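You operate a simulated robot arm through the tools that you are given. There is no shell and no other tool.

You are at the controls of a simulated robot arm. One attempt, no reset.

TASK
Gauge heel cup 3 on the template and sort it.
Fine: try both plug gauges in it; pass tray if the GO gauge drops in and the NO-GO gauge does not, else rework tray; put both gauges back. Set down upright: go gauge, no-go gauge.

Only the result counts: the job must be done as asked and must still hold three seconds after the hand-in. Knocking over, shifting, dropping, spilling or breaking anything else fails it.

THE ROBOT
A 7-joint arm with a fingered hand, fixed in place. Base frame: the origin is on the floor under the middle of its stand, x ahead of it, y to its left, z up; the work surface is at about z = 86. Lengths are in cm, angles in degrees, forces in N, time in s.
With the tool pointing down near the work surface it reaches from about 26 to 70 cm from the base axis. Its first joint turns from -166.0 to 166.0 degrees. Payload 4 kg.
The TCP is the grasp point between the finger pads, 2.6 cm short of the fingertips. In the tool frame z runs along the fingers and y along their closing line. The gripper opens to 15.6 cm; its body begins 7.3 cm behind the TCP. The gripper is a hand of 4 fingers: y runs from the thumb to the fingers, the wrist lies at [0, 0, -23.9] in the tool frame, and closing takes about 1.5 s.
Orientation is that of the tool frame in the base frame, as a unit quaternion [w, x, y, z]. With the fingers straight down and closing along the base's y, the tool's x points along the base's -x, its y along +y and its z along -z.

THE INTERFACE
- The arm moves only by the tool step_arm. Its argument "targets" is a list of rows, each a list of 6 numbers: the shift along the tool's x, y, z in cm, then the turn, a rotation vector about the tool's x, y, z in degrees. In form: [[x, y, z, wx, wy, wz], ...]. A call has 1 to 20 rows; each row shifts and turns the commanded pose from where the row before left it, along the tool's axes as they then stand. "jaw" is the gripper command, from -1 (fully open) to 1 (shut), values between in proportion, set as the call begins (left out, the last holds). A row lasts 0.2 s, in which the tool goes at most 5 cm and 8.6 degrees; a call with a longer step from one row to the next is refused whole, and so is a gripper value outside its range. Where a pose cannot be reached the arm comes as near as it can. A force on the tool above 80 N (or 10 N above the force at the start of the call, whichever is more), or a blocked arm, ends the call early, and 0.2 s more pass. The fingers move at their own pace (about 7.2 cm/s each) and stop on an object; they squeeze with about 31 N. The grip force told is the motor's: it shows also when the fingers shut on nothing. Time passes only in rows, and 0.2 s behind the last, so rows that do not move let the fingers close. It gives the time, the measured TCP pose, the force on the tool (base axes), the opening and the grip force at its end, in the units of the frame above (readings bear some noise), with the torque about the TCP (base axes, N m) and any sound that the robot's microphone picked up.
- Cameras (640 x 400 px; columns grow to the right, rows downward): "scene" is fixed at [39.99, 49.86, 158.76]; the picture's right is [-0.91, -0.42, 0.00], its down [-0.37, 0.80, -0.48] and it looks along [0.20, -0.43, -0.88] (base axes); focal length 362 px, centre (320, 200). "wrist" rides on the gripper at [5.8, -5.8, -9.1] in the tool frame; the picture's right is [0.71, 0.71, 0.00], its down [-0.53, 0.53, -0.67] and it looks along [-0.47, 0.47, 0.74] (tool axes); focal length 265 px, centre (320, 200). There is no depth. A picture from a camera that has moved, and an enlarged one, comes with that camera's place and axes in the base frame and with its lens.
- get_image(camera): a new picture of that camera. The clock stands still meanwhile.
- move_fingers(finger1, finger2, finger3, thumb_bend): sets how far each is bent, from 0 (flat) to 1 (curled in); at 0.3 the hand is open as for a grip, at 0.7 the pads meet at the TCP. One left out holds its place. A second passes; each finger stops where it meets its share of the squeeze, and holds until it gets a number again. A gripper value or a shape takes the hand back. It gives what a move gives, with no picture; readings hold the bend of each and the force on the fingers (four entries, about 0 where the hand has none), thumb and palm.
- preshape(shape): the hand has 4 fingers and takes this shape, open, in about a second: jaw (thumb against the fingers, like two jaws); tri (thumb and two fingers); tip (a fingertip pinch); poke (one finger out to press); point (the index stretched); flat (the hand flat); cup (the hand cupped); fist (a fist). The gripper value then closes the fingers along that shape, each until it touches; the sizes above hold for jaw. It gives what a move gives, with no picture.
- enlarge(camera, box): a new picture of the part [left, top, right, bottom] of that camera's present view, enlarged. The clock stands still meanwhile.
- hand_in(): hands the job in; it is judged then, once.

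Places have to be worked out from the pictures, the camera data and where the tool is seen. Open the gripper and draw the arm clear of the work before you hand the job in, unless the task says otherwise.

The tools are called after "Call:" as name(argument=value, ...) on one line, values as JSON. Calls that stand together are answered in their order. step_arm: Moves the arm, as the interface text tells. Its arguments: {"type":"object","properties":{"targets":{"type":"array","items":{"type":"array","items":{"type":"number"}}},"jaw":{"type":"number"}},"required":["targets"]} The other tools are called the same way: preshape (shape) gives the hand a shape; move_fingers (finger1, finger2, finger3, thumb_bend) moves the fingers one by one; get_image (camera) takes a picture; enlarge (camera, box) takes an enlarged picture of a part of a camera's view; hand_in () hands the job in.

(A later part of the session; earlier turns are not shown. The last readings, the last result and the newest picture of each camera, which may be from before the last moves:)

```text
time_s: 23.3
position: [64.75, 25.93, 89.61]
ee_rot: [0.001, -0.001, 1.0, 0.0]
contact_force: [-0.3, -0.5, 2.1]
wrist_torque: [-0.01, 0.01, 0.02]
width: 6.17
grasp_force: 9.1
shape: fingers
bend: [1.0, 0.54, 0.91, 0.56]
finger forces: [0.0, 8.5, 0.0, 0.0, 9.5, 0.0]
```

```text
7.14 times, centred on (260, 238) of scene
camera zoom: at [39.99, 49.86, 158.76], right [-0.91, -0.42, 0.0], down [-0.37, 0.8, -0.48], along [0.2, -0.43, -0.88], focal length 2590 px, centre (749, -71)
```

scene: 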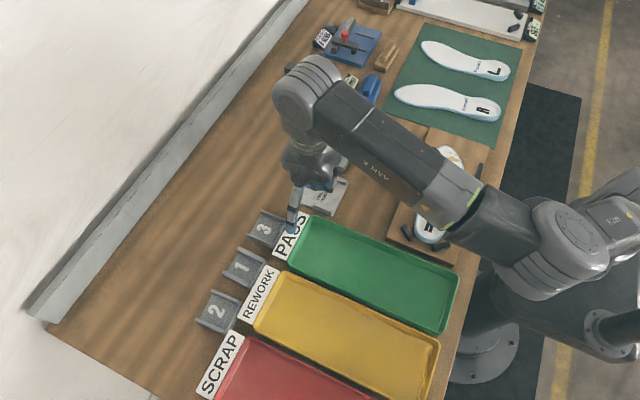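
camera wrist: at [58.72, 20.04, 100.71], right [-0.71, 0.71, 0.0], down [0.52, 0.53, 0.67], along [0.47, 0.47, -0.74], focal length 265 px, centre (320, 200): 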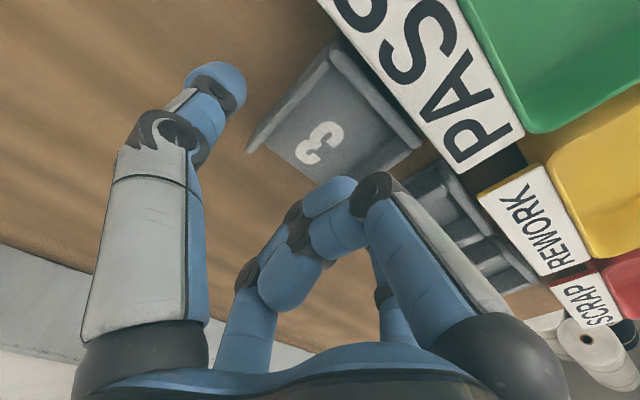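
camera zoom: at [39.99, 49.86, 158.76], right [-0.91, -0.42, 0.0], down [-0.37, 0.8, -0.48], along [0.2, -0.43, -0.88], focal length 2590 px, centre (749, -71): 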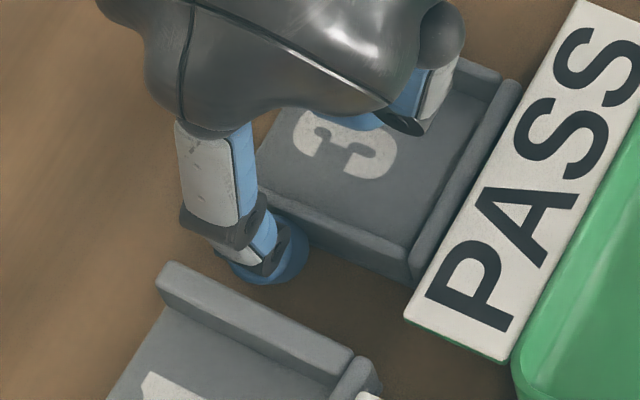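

Thumb and finger 2 hold the cup with about 9 N each. I lift gently 1.5 cm and check that it comes up level.

Call:
step_arm(targets=[[0, 0, -0.3, 0, 0, 0], [0, 0, -0.4, 0, 0, 0], [0, 0, -0.4, 0, 0, 0], [0, 0, -0.4, 0, 0, 0], [0, 0, 0, 0, 0, 0]])

Call:
get_image(camera="wrist")

Call:
enlarge(camera="scene", box=[220, 200, 300, 256])

```text
time_s: 24.5
position: [64.68, 25.95, 91.07]
ee_rot: [0.001, -0.002, 1.0, -0.001]
contact_force: [0.1, 0.1, -0.5]
wrist_torque: [0.01, 0.0, 0.01]
width: 6.16
grasp_force: 8.5
shape: fingers
bend: [1.0, 0.54, 0.91, 0.56]
finger forces: [0.1, 8.7, 0.0, 0.1, 8.7, 0.0]
```

```text
taken
camera wrist: at [58.74, 20.05, 100.31], right [-0.71, 0.71, 0.0], down [0.52, 0.53, 0.67], along [0.47, 0.47, -0.74], focal length 265 px, centre (320, 200)
```

wrist: 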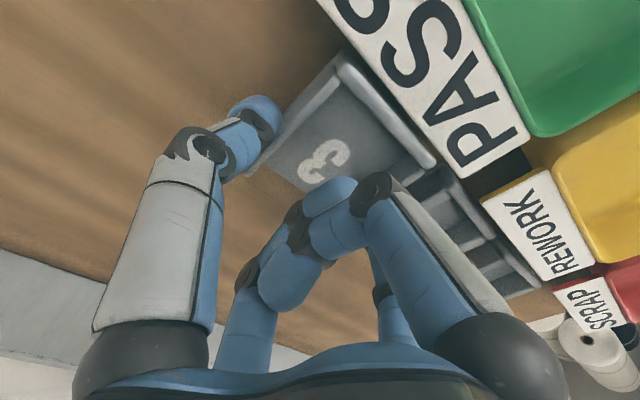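

```text
7.14 times, centred on (260, 228) of scene
camera zoom: at [39.99, 49.86, 158.76], right [-0.91, -0.42, 0.0], down [-0.37, 0.8, -0.48], along [0.2, -0.43, -0.88], focal length 2590 px, centre (749, 0)
```

zoom: 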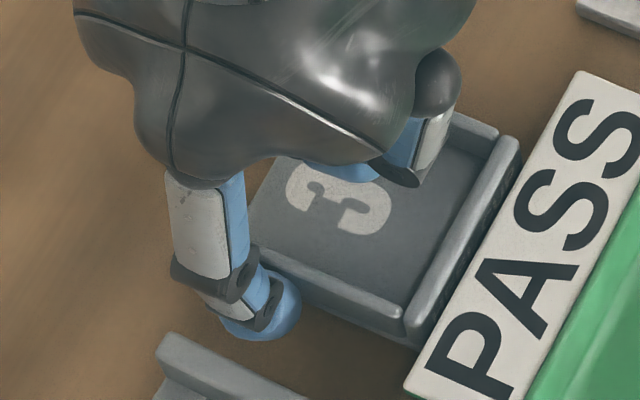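

The cup lifts cleanly and level. I raise it to z = 97 and carry it over to the template, with the grip aimed at (58.6, 12.1) so the fingers will clear the template's two ridges.

Call:
step_arm(targets=[[0, 0, -1.5, 0, 0, 0], [0, 0, -1.5, 0, 0, 0], [0, 0, -1.5, 0, 0, 0], [0, 0, -1.5, 0, 0, 0], [0.76, -1.73, 0, 0, 0, 0], [0.76, -1.73, 0, 0, 0, 0], [0.76, -1.73, 0, 0, 0, 0], [0.76, -1.73, 0, 0, 0, 0], [0.76, -1.73, 0, 0, 0, 0], [0.76, -1.73, 0, 0, 0, 0], [0.76, -1.73, 0, 0, 0, 0], [0.76, -1.73, 0, 0, 0, 0], [0, 0, 0, 0, 0, 0], [0, 0, 0, 0, 0, 0]])

Call:
get_image(camera="wrist")

Call:
enlarge(camera="scene", box=[260, 120, 380, 220])

```text
time_s: 27.5
position: [57.59, 11.74, 97.04]
ee_rot: [0.002, -0.001, 1.0, 0.0]
contact_force: [-0.5, -0.4, 0.1]
wrist_torque: [-0.04, 0.0, 0.01]
width: 6.12
grasp_force: 8.2
shape: fingers
bend: [1.0, 0.54, 0.91, 0.56]
finger forces: [0.0, 8.7, 0.1, 0.0, 8.6, 0.0]
out of reach, approached as far as the arm can: row 2, 3
```

```text
taken
camera wrist: at [51.58, 5.91, 106.34], right [-0.71, 0.71, 0.0], down [0.52, 0.53, 0.67], along [0.47, 0.47, -0.74], focal length 265 px, centre (320, 200)
```

wrist: 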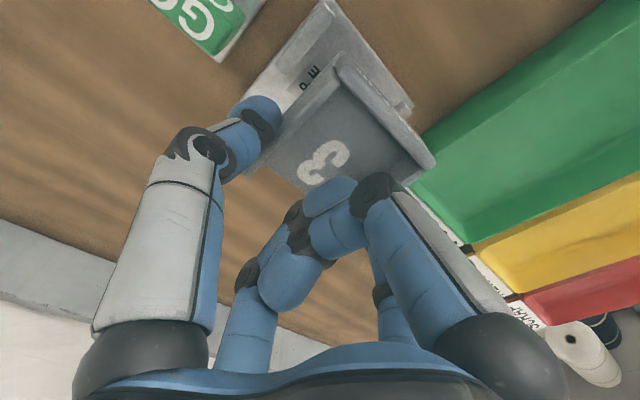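

```text
4.00 times, centred on (320, 170) of scene
camera zoom: at [39.99, 49.86, 158.76], right [-0.91, -0.42, 0.0], down [-0.37, 0.8, -0.48], along [0.2, -0.43, -0.88], focal length 1450 px, centre (320, 320)
```

zoom: 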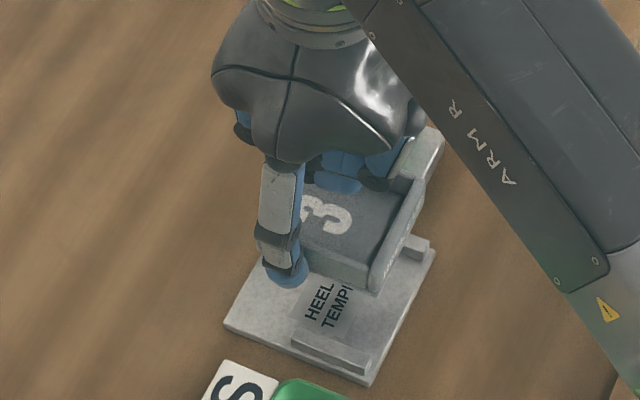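

Reach limited part of the lift, so I ended at (57.55, 11.8, 97). I correct to (58.6, 12.1) and lower until the cup floor is just above the ridges.

Call:
step_arm(targets=[[-1.05, 0.3, 0, 0, 0, 0], [0, 0, 1.5, 0, 0, 0], [0, 0, 1.5, 0, 0, 0], [0, 0, 1.3, 0, 0, 0], [0, 0, 0, 0, 0, 0], [0, 0, 0, 0, 0, 0]])

Call:
get_image(camera="wrist")

Call:
enlarge(camera="scene", box=[280, 150, 360, 220])

Call:
enlarge(camera="wrist", box=[200, 20, 460, 220])

```text
time_s: 28.9
position: [58.6, 12.1, 92.81]
ee_rot: [0.0, -0.001, 1.0, 0.0]
contact_force: [0.6, -0.9, -0.9]
wrist_torque: [0.03, 0.0, -0.02]
width: 6.11
grasp_force: 8.8
shape: fingers
bend: [1.0, 0.54, 0.91, 0.56]
finger forces: [0.0, 8.6, 0.0, 0.1, 8.5, 0.1]
```

```text
taken
camera wrist: at [52.65, 6.19, 102.05], right [-0.71, 0.71, 0.0], down [0.52, 0.53, 0.67], along [0.47, 0.47, -0.74], focal length 265 px, centre (320, 200)
```

wrist: 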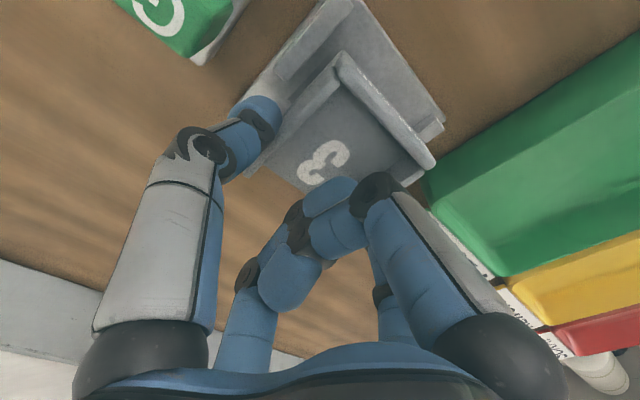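

```text
5.71 times, centred on (320, 185) of scene
camera zoom: at [39.99, 49.86, 158.76], right [-0.91, -0.42, 0.0], down [-0.37, 0.8, -0.48], along [0.2, -0.43, -0.88], focal length 2072 px, centre (320, 286)
```

zoom: 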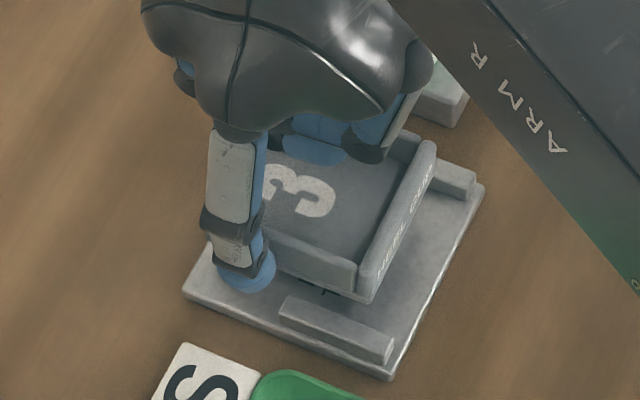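

```text
2.00 times, centred on (330, 120) of wrist
camera zoom: at [52.65, 6.19, 102.05], right [-0.71, 0.71, 0.0], down [0.52, 0.53, 0.67], along [0.47, 0.47, -0.74], focal length 531 px, centre (300, 360)
```

zoom: 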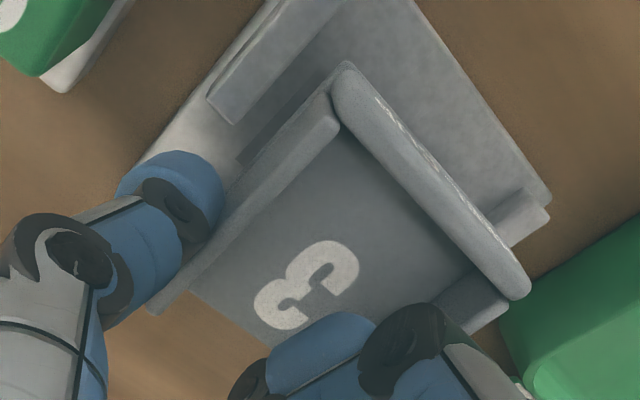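

By the grip readings the cup's centre sits about 0.25 cm to +y of the TCP, so I shift -0.25 in y to centre it between the ridges. I also lower 1 cm and compare with the ridges again.

Call:
step_arm(targets=[[0, -0.25, 0, 0, 0, 0], [0, 0, 0.5, 0, 0, 0], [0, 0, 0.4, 0, 0, 0], [0, 0, 0, 0, 0, 0], [0, 0, 0, 0, 0, 0]])

Call:
enlarge(camera="scene", box=[290, 155, 360, 215])

Call:
enlarge(camera="wrist", box=[220, 0, 460, 180])

```text
time_s: 30.1
position: [58.72, 12.05, 91.86]
ee_rot: [0.001, -0.001, 1.0, 0.0]
contact_force: [0.2, 0.1, 0.5]
wrist_torque: [-0.05, 0.0, 0.0]
width: 6.09
grasp_force: 8.5
shape: fingers
bend: [1.0, 0.54, 0.91, 0.56]
finger forces: [0.0, 8.7, 0.0, 0.0, 8.5, 0.0]
```

```text
6.67 times, centred on (325, 185) of scene
camera zoom: at [39.99, 49.86, 158.76], right [-0.91, -0.42, 0.0], down [-0.37, 0.8, -0.48], along [0.2, -0.43, -0.88], focal length 2417 px, centre (287, 300)
```

zoom: 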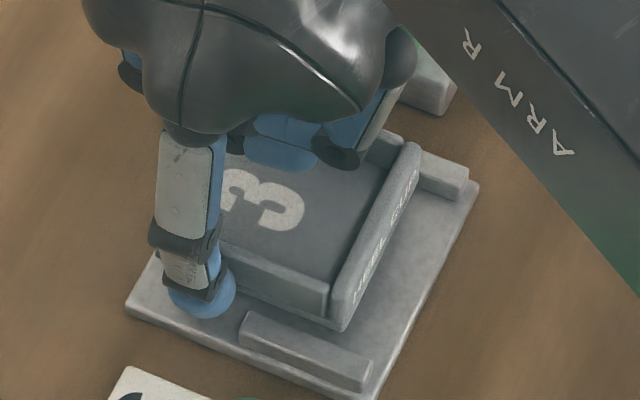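

```text
2.22 times, centred on (340, 90) of wrist
camera zoom: at [52.69, 6.08, 101.13], right [-0.71, 0.71, 0.0], down [0.52, 0.53, 0.67], along [0.47, 0.47, -0.74], focal length 590 px, centre (276, 444)
```

zoom: 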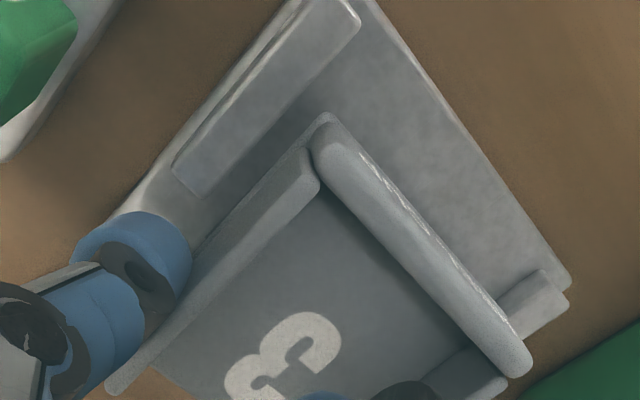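

From this wrist view the cup's outer wall is at y ≈ 8.78 and the ridge's inner edge at 8.2, so it is centred with about 0.5 cm each side. I lower it to the template surface and finish with small steps.

Call:
step_arm(targets=[[0, 0, 0.4, 0, 0, 0], [0, 0, 0.4, 0, 0, 0], [0, 0, 0.35, 0, 0, 0], [0, 0, 0, 0, 0, 0]])

Call:
enlarge(camera="scene", box=[290, 155, 360, 215])

Call:
enlarge(camera="wrist", box=[220, 0, 460, 180])

```text
time_s: 31.1
position: [58.57, 12.04, 90.76]
ee_rot: [0.001, -0.001, 1.0, 0.0]
contact_force: [-0.2, 0.2, -0.1]
wrist_torque: [0.01, 0.0, -0.04]
width: 6.11
grasp_force: 9.1
shape: fingers
bend: [1.0, 0.54, 0.91, 0.56]
finger forces: [0.1, 8.5, 0.0, 0.1, 8.7, 0.0]
```

```text
6.67 times, centred on (325, 185) of scene
camera zoom: at [39.99, 49.86, 158.76], right [-0.91, -0.42, 0.0], down [-0.37, 0.8, -0.48], along [0.2, -0.43, -0.88], focal length 2417 px, centre (287, 300)
```

zoom: 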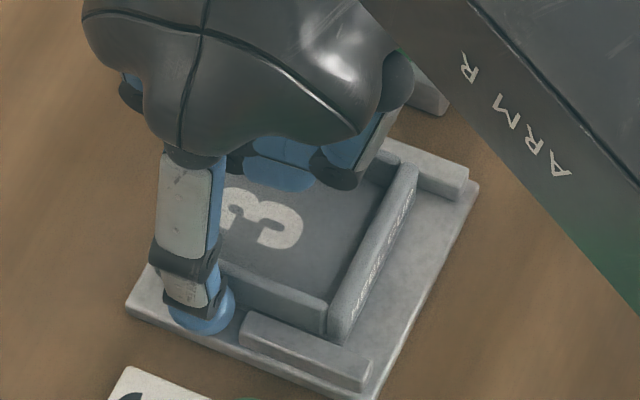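

```text
2.22 times, centred on (340, 90) of wrist
camera zoom: at [52.72, 6.13, 99.96], right [-0.71, 0.71, 0.0], down [0.52, 0.53, 0.67], along [0.47, 0.47, -0.74], focal length 590 px, centre (276, 444)
```

zoom: 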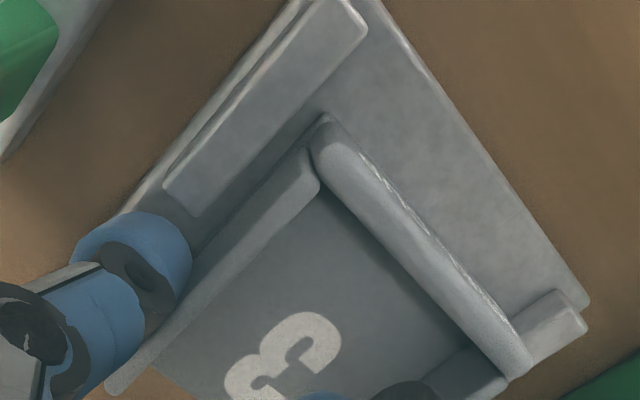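

The cup is now between the ridges and almost on the plate. I continue down in 0.1 cm steps until a small upward force appears.

Call:
step_arm(targets=[[0, 0, 0.1, 0, 0, 0], [0, 0, 0.1, 0, 0, 0], [0, 0, 0, 0, 0, 0]])

Call:
step_arm(targets=[[0, 0, 0.1, 0, 0, 0], [0, 0, 0, 0, 0, 0]])

```text
time_s: 31.9
position: [58.62, 11.81, 90.61]
ee_rot: [0.001, -0.001, 1.0, 0.0]
contact_force: [-0.1, 0.8, -0.5]
wrist_torque: [-0.03, 0.01, 0.03]
width: 6.11
grasp_force: 8.7
shape: fingers
bend: [1.0, 0.54, 0.91, 0.56]
finger forces: [0.0, 8.7, 0.0, 0.0, 8.6, 0.0]
```

```text
time_s: 32.5
position: [58.6, 11.94, 90.34]
ee_rot: [0.001, -0.001, 1.0, 0.0]
contact_force: [-0.2, -1.3, 0.9]
wrist_torque: [0.06, 0.02, 0.01]
width: 6.1
grasp_force: 8.7
shape: fingers
bend: [1.0, 0.54, 0.91, 0.56]
finger forces: [0.0, 8.3, 0.0, 0.0, 9.1, 0.1]
```

Call:
step_arm(targets=[[0, 0, 0.1, 0, 0, 0], [0, 0, 0, 0, 0, 0]])

Call:
enlarge(camera="scene", box=[300, 160, 350, 210])

```text
time_s: 33.1
position: [58.74, 11.94, 90.31]
ee_rot: [0.002, -0.001, 1.0, 0.0]
contact_force: [-0.8, -1.5, 8.5]
wrist_torque: [0.1, 0.03, 0.01]
width: 6.14
grasp_force: 9.2
shape: fingers
bend: [1.0, 0.54, 0.91, 0.56]
finger forces: [0.0, 8.9, 0.0, 0.0, 9.8, 0.1]
```

```text
8.00 times, centred on (325, 185) of scene
camera zoom: at [39.99, 49.86, 158.76], right [-0.91, -0.42, 0.0], down [-0.37, 0.8, -0.48], along [0.2, -0.43, -0.88], focal length 2900 px, centre (280, 320)
```

zoom: 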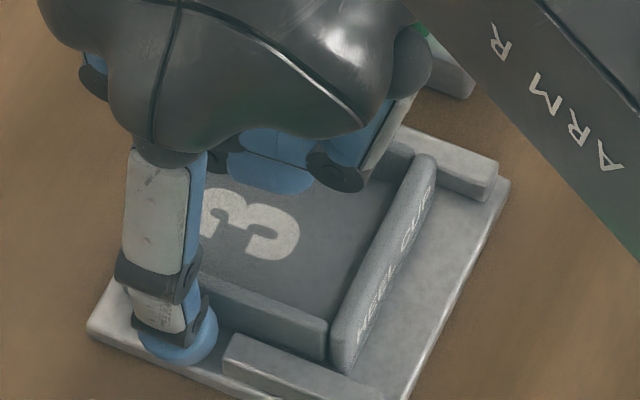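

Contact at about 8.5 N: the cup rests on the template. I open finger 2 and the thumb a little and then rise straight up.

Call:
move_fingers(finger2=0.5, thumb_bend=0.5)

Call:
step_arm(targets=[[0, 0, -0.5, 0, 0, 0], [0, 0, -1.0, 0, 0, 0], [0, 0, -2.0, 0, 0, 0], [0, 0, -3.0, 0, 0, 0], [0, 0, -3.0, 0, 0, 0], [0, 0, 0, 0, 0, 0]])

Call:
enlarge(camera="scene", box=[280, 150, 370, 220])

Call:
get_image(camera="wrist")

```text
time_s: 34.1
position: [58.72, 11.93, 90.27]
ee_rot: [0.001, 0.0, 1.0, 0.0]
contact_force: [1.0, -0.7, -0.6]
wrist_torque: [0.01, 0.03, 0.01]
width: 6.63
grasp_force: 0.1
shape: fingers
bend: [1.0, 0.5, 0.91, 0.5]
finger forces: [0.1, 0.0, 0.1, 0.0, 0.0, 0.0]
```

```text
time_s: 35.5
position: [58.49, 11.69, 99.88]
ee_rot: [0.0, 0.0, 1.0, 0.0]
contact_force: [0.1, 0.0, 0.8]
wrist_torque: [0.02, 0.03, -0.02]
width: 6.64
grasp_force: 0.0
shape: fingers
bend: [1.0, 0.5, 0.91, 0.5]
finger forces: [0.0, 0.1, 0.1, 0.0, 0.0, 0.0]
```

```text
5.71 times, centred on (325, 185) of scene
camera zoom: at [39.99, 49.86, 158.76], right [-0.91, -0.42, 0.0], down [-0.37, 0.8, -0.48], along [0.2, -0.43, -0.88], focal length 2072 px, centre (291, 286)
```

zoom: 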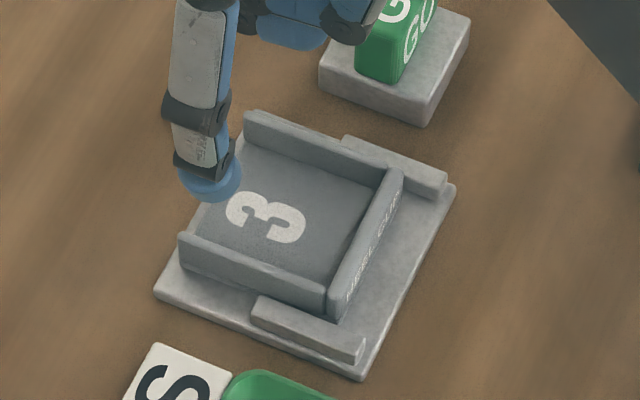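

```text
taken
camera wrist: at [52.61, 5.84, 109.06], right [-0.71, 0.71, 0.0], down [0.52, 0.53, 0.67], along [0.47, 0.47, -0.74], focal length 265 px, centre (320, 200)
```

wrist: 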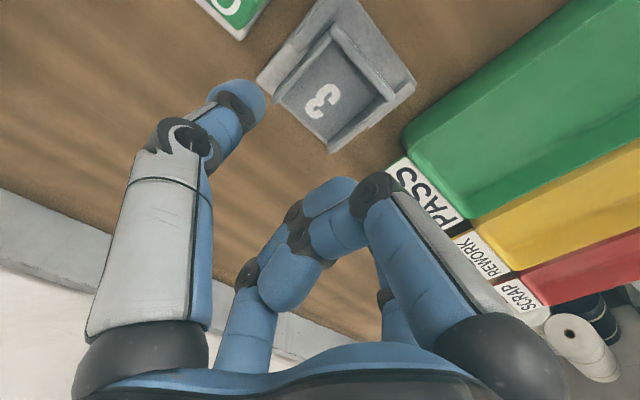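

The cup sits squarely on the template between the ridges. Now for the GO gauge: I yaw the hand +90° so thumb and finger 2 close along x, narrow the opening, and move above the gauge at z ≈ 100.

Call:
step_arm(targets=[[0, 0, -0.7, 0, 0, 8.18], [0, 0, 0, 0, 0, 8.18], [0, 0, 0, 0, 0, 8.18], [0, 0, 0, 0, 0, 8.18], [0, 0, 0, 0, 0, 8.18], [0, 0, 0, 0, 0, 8.18], [0, 0, 0, 0, 0, 8.18], [0, 0, 0, 0, 0, 8.18], [0, 0, 0, 0, 0, 8.18], [0, 0, 0, 0, 0, 8.18], [0, 0, 0, 0, 0, 8.2], [0, 0, 0, 0, 0, 0]])

Call:
move_fingers(finger2=0.56, thumb_bend=0.56)

Call:
get_image(camera="wrist")

Call:
enlarge(camera="scene", box=[280, 100, 440, 220])

```text
time_s: 38.1
position: [58.75, 11.9, 100.48]
ee_rot: [0.002, 0.706, 0.708, 0.001]
contact_force: [0.3, 0.3, 0.0]
wrist_torque: [0.0, -0.02, -0.01]
width: 6.64
grasp_force: 0.1
shape: fingers
bend: [1.0, 0.5, 0.91, 0.5]
finger forces: [0.1, 0.1, 0.0, 0.0, 0.0, 0.0]
```

```text
time_s: 39.1
position: [58.66, 12.0, 100.46]
ee_rot: [0.001, 0.706, 0.708, 0.0]
contact_force: [-0.1, 0.6, 0.4]
wrist_torque: [0.0, -0.03, -0.01]
width: 5.98
grasp_force: 0.1
shape: fingers
bend: [1.0, 0.56, 0.91, 0.56]
finger forces: [0.0, 0.0, 0.1, 0.1, 0.0, 0.1]
```

```text
taken
camera wrist: at [52.79, 17.6, 109.76], right [0.71, 0.71, 0.0], down [0.53, -0.53, 0.67], along [0.47, -0.47, -0.74], focal length 265 px, centre (320, 200)
```

wrist: 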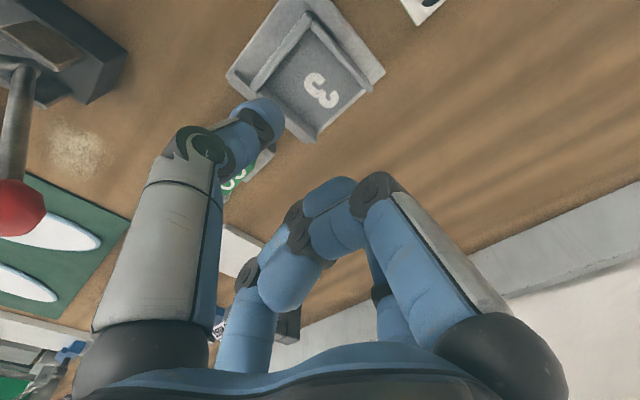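

```text
3.33 times, centred on (360, 160) of scene
camera zoom: at [39.99, 49.86, 158.76], right [-0.91, -0.42, 0.0], down [-0.37, 0.8, -0.48], along [0.2, -0.43, -0.88], focal length 1208 px, centre (187, 333)
```

zoom: 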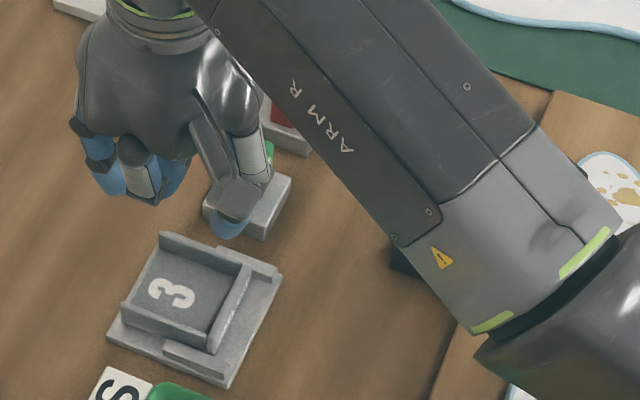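

Clear so far; the red ball is well to the side. I move to above the GO gauge at (57.2, 2.1), staying at z ≈ 100.5.

Call:
step_arm(targets=[[-2.46, -0.36, 0, 0, 0, 0], [-2.46, -0.36, 0, 0, 0, 0], [-2.46, -0.36, 0, 0, 0, 0], [-2.46, -0.36, 0, 0, 0, 0], [0, 0, 0, 0, 0, 0], [0, 0, 0, 0, 0, 0]])

Call:
get_image(camera="wrist")

Call:
enlarge(camera="wrist", box=[220, 20, 420, 180])

Call:
enlarge(camera="scene", box=[280, 100, 440, 220])

```text
time_s: 40.5
position: [57.23, 2.15, 100.68]
ee_rot: [0.0, 0.707, 0.708, 0.001]
contact_force: [0.4, 0.0, -0.4]
wrist_torque: [-0.01, 0.01, 0.0]
width: 5.99
grasp_force: 0.1
shape: fingers
bend: [1.0, 0.56, 0.91, 0.56]
finger forces: [0.0, 0.1, 0.0, 0.0, 0.0, 0.0]
```

```text
taken
camera wrist: at [51.31, 7.93, 109.87], right [0.71, 0.71, 0.0], down [0.53, -0.53, 0.67], along [0.47, -0.47, -0.74], focal length 265 px, centre (320, 200)
```

wrist: 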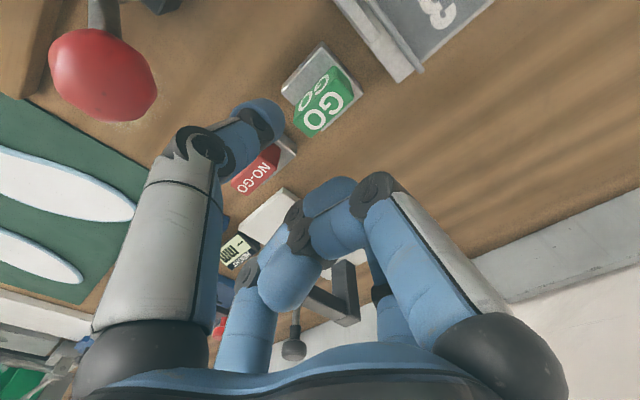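

```text
2.50 times, centred on (320, 100) of wrist
camera zoom: at [51.31, 7.93, 109.87], right [0.71, 0.71, 0.0], down [0.53, -0.53, 0.67], along [0.47, -0.47, -0.74], focal length 664 px, centre (320, 450)
```

zoom: 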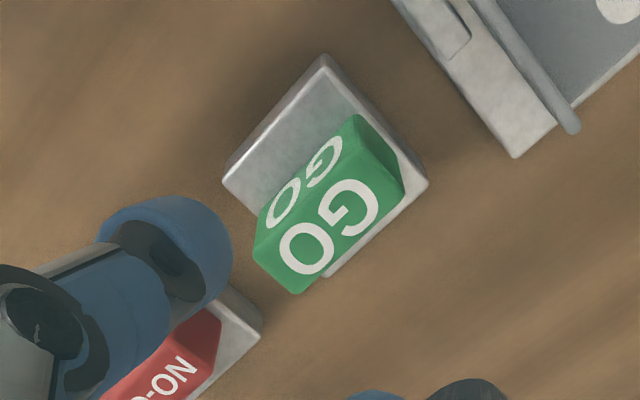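

```text
3.33 times, centred on (360, 160) of scene
camera zoom: at [39.99, 49.86, 158.76], right [-0.91, -0.42, 0.0], down [-0.37, 0.8, -0.48], along [0.2, -0.43, -0.88], focal length 1208 px, centre (187, 333)
```

zoom: 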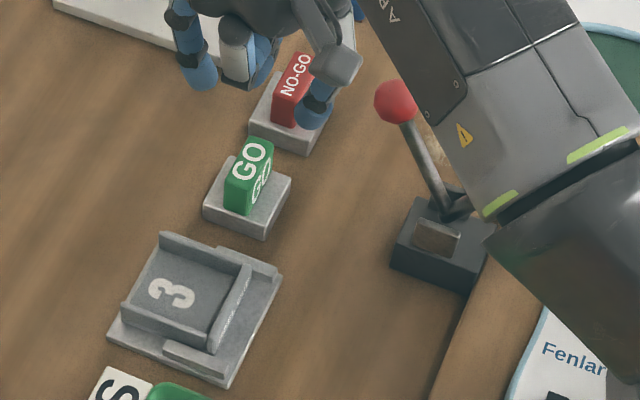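

Clear view: the GO gauge's top spans x 56.3–58.1, y 0.15–4.5, centre (57.2, 2.33), top z ≈ 91, on a 5 × 5 cm base. I nudge +0.13 in y and descend to z ≈ 94, then check.

Call:
step_arm(targets=[[0.13, 0, 1.5, 0, 0, 0], [0, 0, 1.7, 0, 0, 0], [0, 0, 1.7, 0, 0, 0], [0, 0, 1.7, 0, 0, 0], [0, 0, 0, 0, 0, 0], [0, 0, 0, 0, 0, 0]])

Call:
get_image(camera="wrist")

Call:
enlarge(camera="scene", box=[310, 100, 410, 180])

```text
time_s: 41.9
position: [57.18, 2.04, 93.63]
ee_rot: [0.001, 0.706, 0.708, 0.0]
contact_force: [-0.2, 0.1, 0.0]
wrist_torque: [0.01, -0.05, 0.03]
width: 5.97
grasp_force: 0.2
shape: fingers
bend: [1.0, 0.56, 0.91, 0.56]
finger forces: [0.1, 0.0, 0.0, 0.0, 0.0, 0.0]
```

```text
taken
camera wrist: at [51.28, 7.82, 102.88], right [0.71, 0.71, 0.0], down [0.53, -0.53, 0.67], along [0.47, -0.47, -0.74], focal length 265 px, centre (320, 200)
```

wrist: 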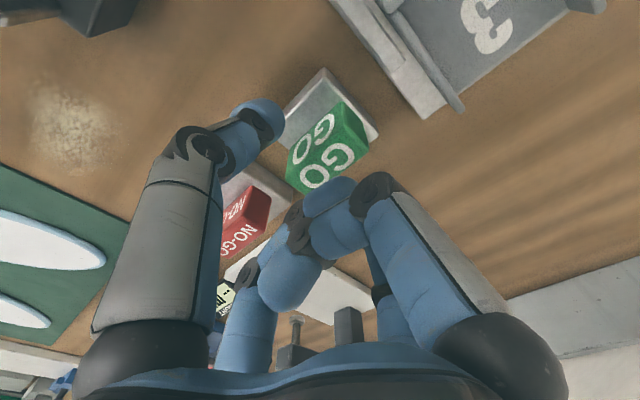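

```text
5.00 times, centred on (360, 140) of scene
camera zoom: at [39.99, 49.86, 158.76], right [-0.91, -0.42, 0.0], down [-0.37, 0.8, -0.48], along [0.2, -0.43, -0.88], focal length 1813 px, centre (120, 500)
```

zoom: 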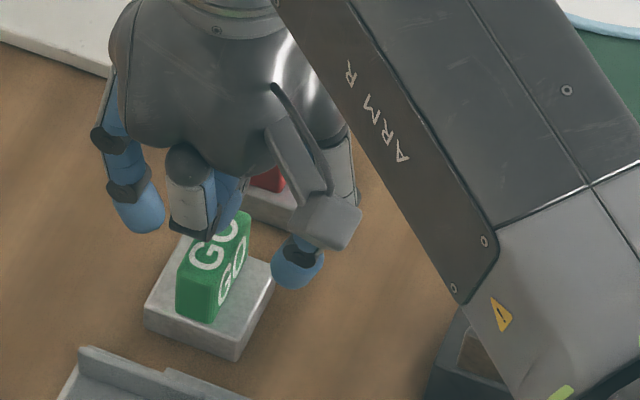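

Call:
enlarge(camera="wrist", box=[240, 50, 420, 210])

Call:
enlarge(camera="wrist", box=[200, 160, 320, 260])

```text
2.50 times, centred on (330, 130) of wrist
camera zoom: at [51.28, 7.82, 102.88], right [0.71, 0.71, 0.0], down [0.53, -0.53, 0.67], along [0.47, -0.47, -0.74], focal length 664 px, centre (295, 375)
```

zoom: 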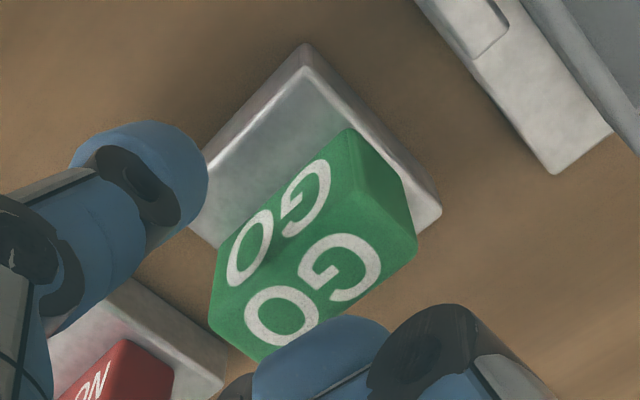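

```text
4.00 times, centred on (260, 210) of wrist
camera zoom: at [51.28, 7.82, 102.88], right [0.71, 0.71, 0.0], down [0.53, -0.53, 0.67], along [0.47, -0.47, -0.74], focal length 1062 px, centre (560, 160)
```

zoom: 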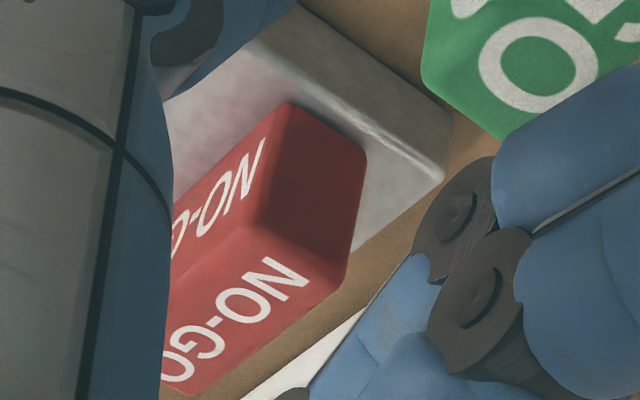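

The gauge's centre refines to (57.25, 2.28). I correct by +0.2 in y and lower in small steps towards z ≈ 91.5, watching for any touch of the curled fingers on its top.

Call:
step_arm(targets=[[0.2, 0.05, 0.5, 0, 0, 0], [0, 0, 0.6, 0, 0, 0], [0, 0, 0.5, 0, 0, 0], [0, 0, 0, 0, 0, 0]])

Call:
step_arm(targets=[[0, 0, 0.25, 0, 0, 0], [0, 0, 0.25, 0, 0, 0], [0, 0, 0, 0, 0, 0]])

Call:
enlarge(camera="scene", box=[315, 120, 395, 180])

Call:
get_image(camera="wrist")

```text
time_s: 42.9
position: [57.22, 2.43, 92.33]
ee_rot: [0.0, 0.707, 0.707, 0.002]
contact_force: [1.3, -0.7, -0.2]
wrist_torque: [0.0, 0.01, -0.03]
width: 5.97
grasp_force: 0.1
shape: fingers
bend: [1.0, 0.56, 0.91, 0.56]
finger forces: [0.0, 0.0, 0.0, 0.1, 0.0, 0.0]
```

```text
time_s: 43.7
position: [57.18, 2.37, 91.72]
ee_rot: [0.001, 0.707, 0.708, 0.001]
contact_force: [0.1, -0.3, -0.2]
wrist_torque: [-0.01, 0.01, 0.0]
width: 6.0
grasp_force: 0.0
shape: fingers
bend: [1.0, 0.56, 0.91, 0.56]
finger forces: [0.1, 0.0, 0.1, 0.0, 0.1, 0.0]
```

```text
6.67 times, centred on (355, 150) of scene
camera zoom: at [39.99, 49.86, 158.76], right [-0.91, -0.42, 0.0], down [-0.37, 0.8, -0.48], along [0.2, -0.43, -0.88], focal length 2417 px, centre (87, 533)
```

zoom: 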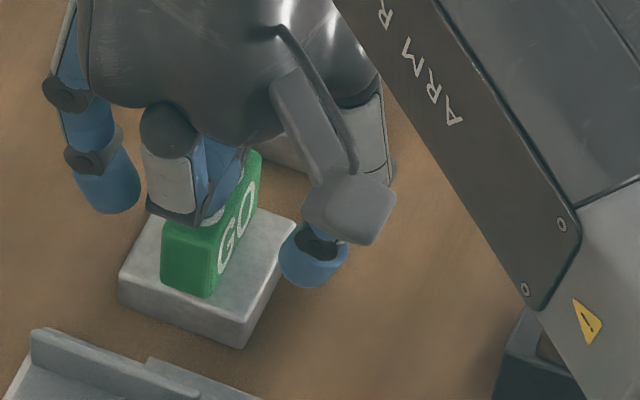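

```text
taken
camera wrist: at [51.35, 8.09, 101.07], right [0.71, 0.71, 0.0], down [0.53, -0.53, 0.67], along [0.47, -0.47, -0.74], focal length 265 px, centre (320, 200)
```

wrist: 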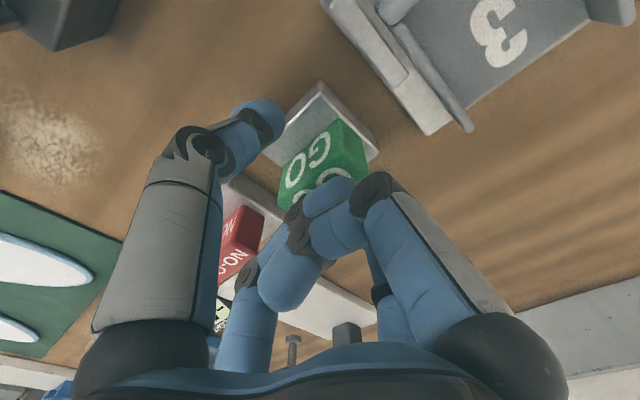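

Call:
step_arm(targets=[[0, 0, 0.15, 0, 0, 0], [0, 0, 0.15, 0, 0, 0], [0, 0, 0, 0, 0, 0]])

Call:
move_fingers(finger2=0.62, thumb_bend=0.62)

Call:
enlarge(camera="scene", box=[315, 120, 395, 180])

Call:
enlarge(camera="wrist", box=[220, 60, 420, 220])

```text
time_s: 44.5
position: [57.3, 2.49, 91.51]
ee_rot: [0.0, 0.707, 0.707, 0.001]
contact_force: [0.2, 0.5, -0.7]
wrist_torque: [0.02, -0.02, 0.02]
width: 5.97
grasp_force: 0.0
shape: fingers
bend: [1.0, 0.56, 0.91, 0.56]
finger forces: [0.1, 0.1, 0.0, 0.1, 0.0, 0.0]
```

```text
time_s: 45.5
position: [57.17, 2.33, 91.48]
ee_rot: [0.0, 0.706, 0.708, 0.0]
contact_force: [0.4, -0.1, 0.2]
wrist_torque: [0.01, 0.0, -0.04]
width: 5.32
grasp_force: 0.1
shape: fingers
bend: [1.0, 0.62, 0.91, 0.62]
finger forces: [0.0, 0.0, 0.1, 0.1, 0.0, 0.0]
```

```text
6.67 times, centred on (355, 150) of scene
camera zoom: at [39.99, 49.86, 158.76], right [-0.91, -0.42, 0.0], down [-0.37, 0.8, -0.48], along [0.2, -0.43, -0.88], focal length 2417 px, centre (87, 533)
```

zoom: 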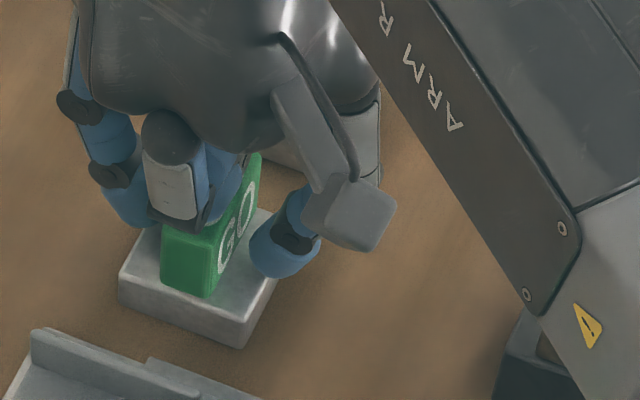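

```text
2.50 times, centred on (320, 140) of wrist
camera zoom: at [51.3, 8.07, 100.73], right [0.71, 0.71, 0.0], down [0.53, -0.53, 0.67], along [0.47, -0.47, -0.74], focal length 664 px, centre (320, 350)
```

zoom: 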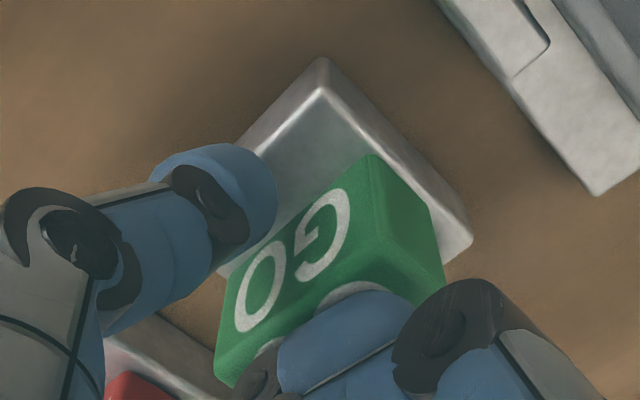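

Thumb and finger 2 are lined up on the middle of the gauge's faces. I close the last bit to grip it.

Call:
move_fingers(finger2=0.74, thumb_bend=0.74)

Call:
enlarge(camera="scene", box=[315, 120, 395, 180])

Call:
enlarge(camera="wrist", box=[220, 60, 420, 220])

```text
time_s: 46.5
position: [57.18, 2.24, 91.49]
ee_rot: [0.0, 0.706, 0.708, 0.001]
contact_force: [0.1, -0.2, -0.3]
wrist_torque: [0.02, -0.01, 0.0]
width: 4.76
grasp_force: 9.1
shape: fingers
bend: [1.0, 0.64, 0.91, 0.68]
finger forces: [0.0, 9.0, 0.1, 0.0, 8.9, 0.0]
```

```text
6.67 times, centred on (355, 150) of scene
camera zoom: at [39.99, 49.86, 158.76], right [-0.91, -0.42, 0.0], down [-0.37, 0.8, -0.48], along [0.2, -0.43, -0.88], focal length 2417 px, centre (87, 533)
```

zoom: 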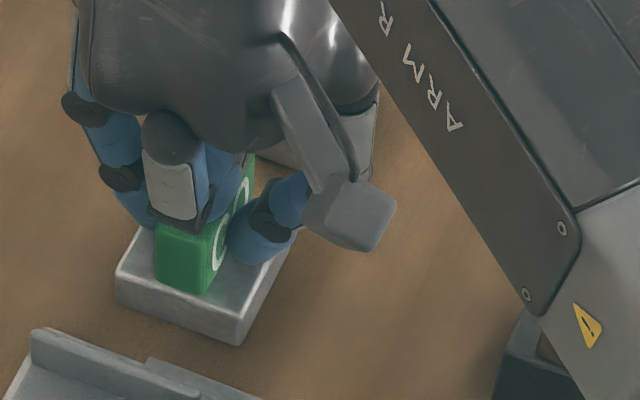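

```text
2.50 times, centred on (320, 140) of wrist
camera zoom: at [51.31, 8.07, 100.72], right [0.71, 0.71, 0.0], down [0.53, -0.53, 0.67], along [0.47, -0.47, -0.74], focal length 664 px, centre (320, 350)
```

zoom: 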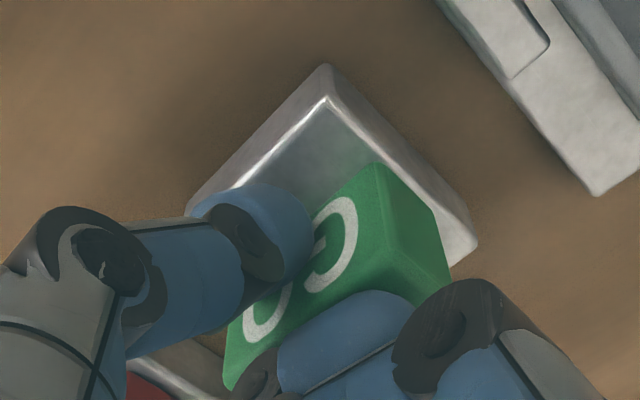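

The grip holds (9 N each), but I see the gauge's base slid about 0.15 cm in +x as the fingers closed. While the gauge still sits in it, I nudge it back by that amount and compare.

Call:
step_arm(targets=[[0.07, -0.16, 0, 0, 0, 0], [0, 0, 0, 0, 0, 0], [0, 0, 0, 0, 0, 0]])

Call:
enlarge(camera="scene", box=[315, 120, 395, 180])

Call:
enlarge(camera="wrist", box=[220, 60, 420, 220])

```text
time_s: 47.3
position: [57.04, 2.35, 91.56]
ee_rot: [0.0, 0.706, 0.708, 0.001]
contact_force: [-0.7, -0.1, -0.7]
wrist_torque: [-0.01, -0.02, -0.02]
width: 4.74
grasp_force: 8.9
shape: fingers
bend: [1.0, 0.64, 0.91, 0.68]
finger forces: [0.0, 9.0, 0.0, 0.0, 9.0, 0.0]
```

```text
6.67 times, centred on (355, 150) of scene
camera zoom: at [39.99, 49.86, 158.76], right [-0.91, -0.42, 0.0], down [-0.37, 0.8, -0.48], along [0.2, -0.43, -0.88], focal length 2417 px, centre (87, 533)
```

zoom: 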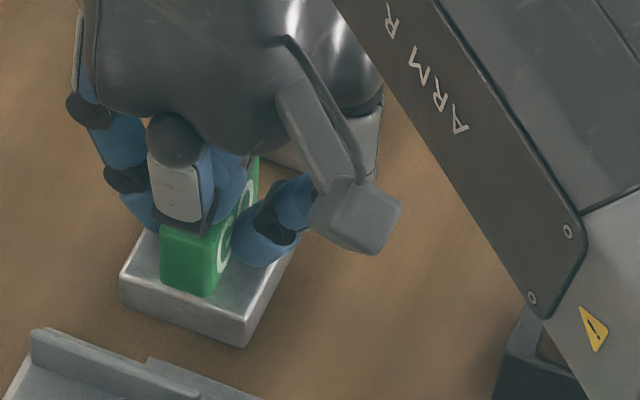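

```text
2.50 times, centred on (320, 140) of wrist
camera zoom: at [51.12, 8.1, 100.75], right [0.71, 0.71, 0.0], down [0.53, -0.53, 0.67], along [0.47, -0.47, -0.74], focal length 664 px, centre (320, 350)
```

zoom: 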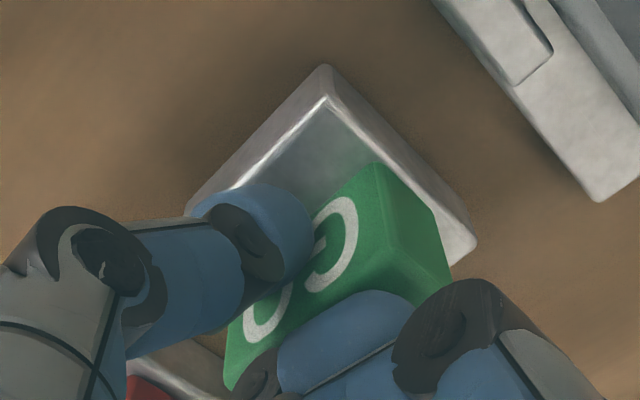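

The base is back at its original place and follows the gauge, so the gauge sits in a nest. I record this hand pose (57.04, 2.36, 91.54) as the return pose and lift straight up slowly.

Call:
step_arm(targets=[[0, 0, -0.3, 0, 0, 0], [0, 0, -0.4, 0, 0, 0], [0, 0, -0.5, 0, 0, 0], [0, 0, -0.5, 0, 0, 0], [0, 0, 0, 0, 0, 0]])

Call:
enlarge(camera="scene", box=[315, 120, 395, 180])

Call:
enlarge(camera="wrist", box=[220, 60, 420, 220])

```text
time_s: 48.5
position: [57.21, 2.46, 93.17]
ee_rot: [0.001, 0.706, 0.708, 0.001]
contact_force: [0.4, -0.1, -2.0]
wrist_torque: [0.03, -0.01, -0.01]
width: 4.77
grasp_force: 8.8
shape: fingers
bend: [1.0, 0.64, 0.91, 0.68]
finger forces: [0.1, 9.1, 0.0, 0.0, 9.1, 0.0]
```

```text
6.67 times, centred on (355, 150) of scene
camera zoom: at [39.99, 49.86, 158.76], right [-0.91, -0.42, 0.0], down [-0.37, 0.8, -0.48], along [0.2, -0.43, -0.88], focal length 2417 px, centre (87, 533)
```

zoom: 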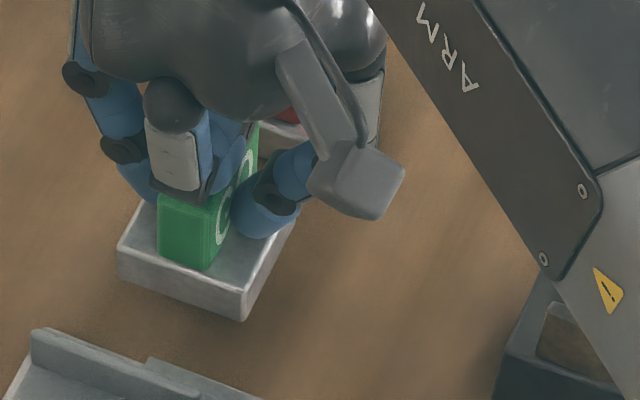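

```text
2.50 times, centred on (320, 140) of wrist
camera zoom: at [51.23, 8.15, 102.43], right [0.71, 0.71, 0.0], down [0.53, -0.53, 0.67], along [0.47, -0.47, -0.74], focal length 664 px, centre (320, 350)
```

zoom: 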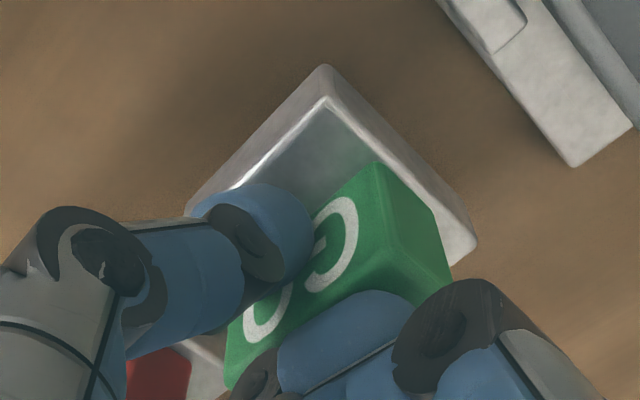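

Lifting shows the grey 5 × 5 cm base comes up with the coloured block: the base is the plug and the block its handle. So the plug must go between the cup's walls. I lift higher and measure the cup's inner width and position.

Call:
step_arm(targets=[[0, 0, -1.0, 0, 0, 0], [0, 0, -1.5, 0, 0, 0], [0, 0, -1.5, 0, 0, 0], [0, 0, 0, 0, 0, 0], [0, 0, 0, 0, 0, 0]])

Call:
enlarge(camera="scene", box=[295, 165, 355, 215])

Call:
enlarge(camera="scene", box=[310, 100, 400, 170])

Call:
enlarge(camera="wrist", box=[220, 0, 640, 260])

```text
time_s: 49.7
position: [56.89, 2.58, 97.19]
ee_rot: [0.001, 0.707, 0.708, 0.002]
contact_force: [0.3, 0.1, -1.6]
wrist_torque: [-0.05, -0.01, -0.02]
width: 4.75
grasp_force: 9.4
shape: fingers
bend: [1.0, 0.64, 0.91, 0.68]
finger forces: [0.0, 9.1, 0.0, 0.0, 9.0, 0.1]
```

```text
8.00 times, centred on (325, 190) of scene
camera zoom: at [39.99, 49.86, 158.76], right [-0.91, -0.42, 0.0], down [-0.37, 0.8, -0.48], along [0.2, -0.43, -0.88], focal length 2900 px, centre (280, 280)
```

zoom: 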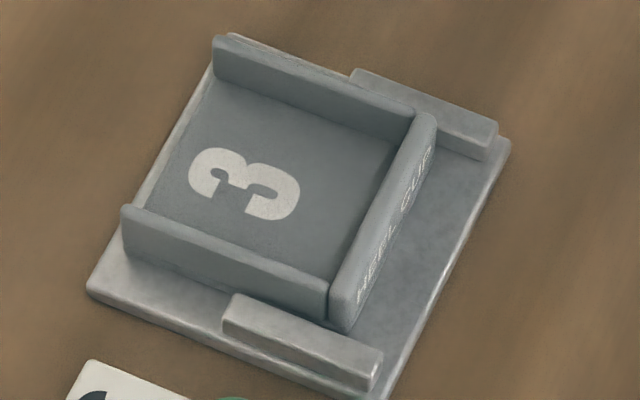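

```text
5.71 times, centred on (355, 135) of scene
camera zoom: at [39.99, 49.86, 158.76], right [-0.91, -0.42, 0.0], down [-0.37, 0.8, -0.48], along [0.2, -0.43, -0.88], focal length 2072 px, centre (120, 571)
```

zoom: 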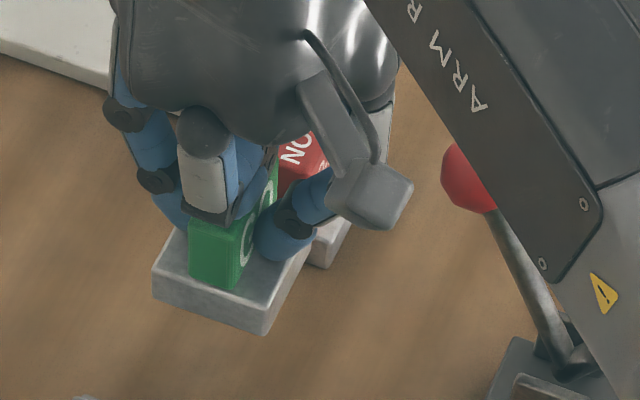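

```text
1.52 times, centred on (430, 130) of wrist
camera zoom: at [51.01, 8.21, 106.44], right [0.71, 0.71, 0.0], down [0.53, -0.53, 0.67], along [0.47, -0.47, -0.74], focal length 404 px, centre (152, 307)
```

zoom: 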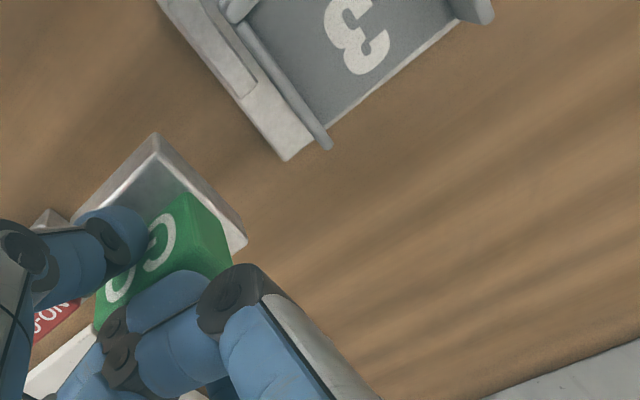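

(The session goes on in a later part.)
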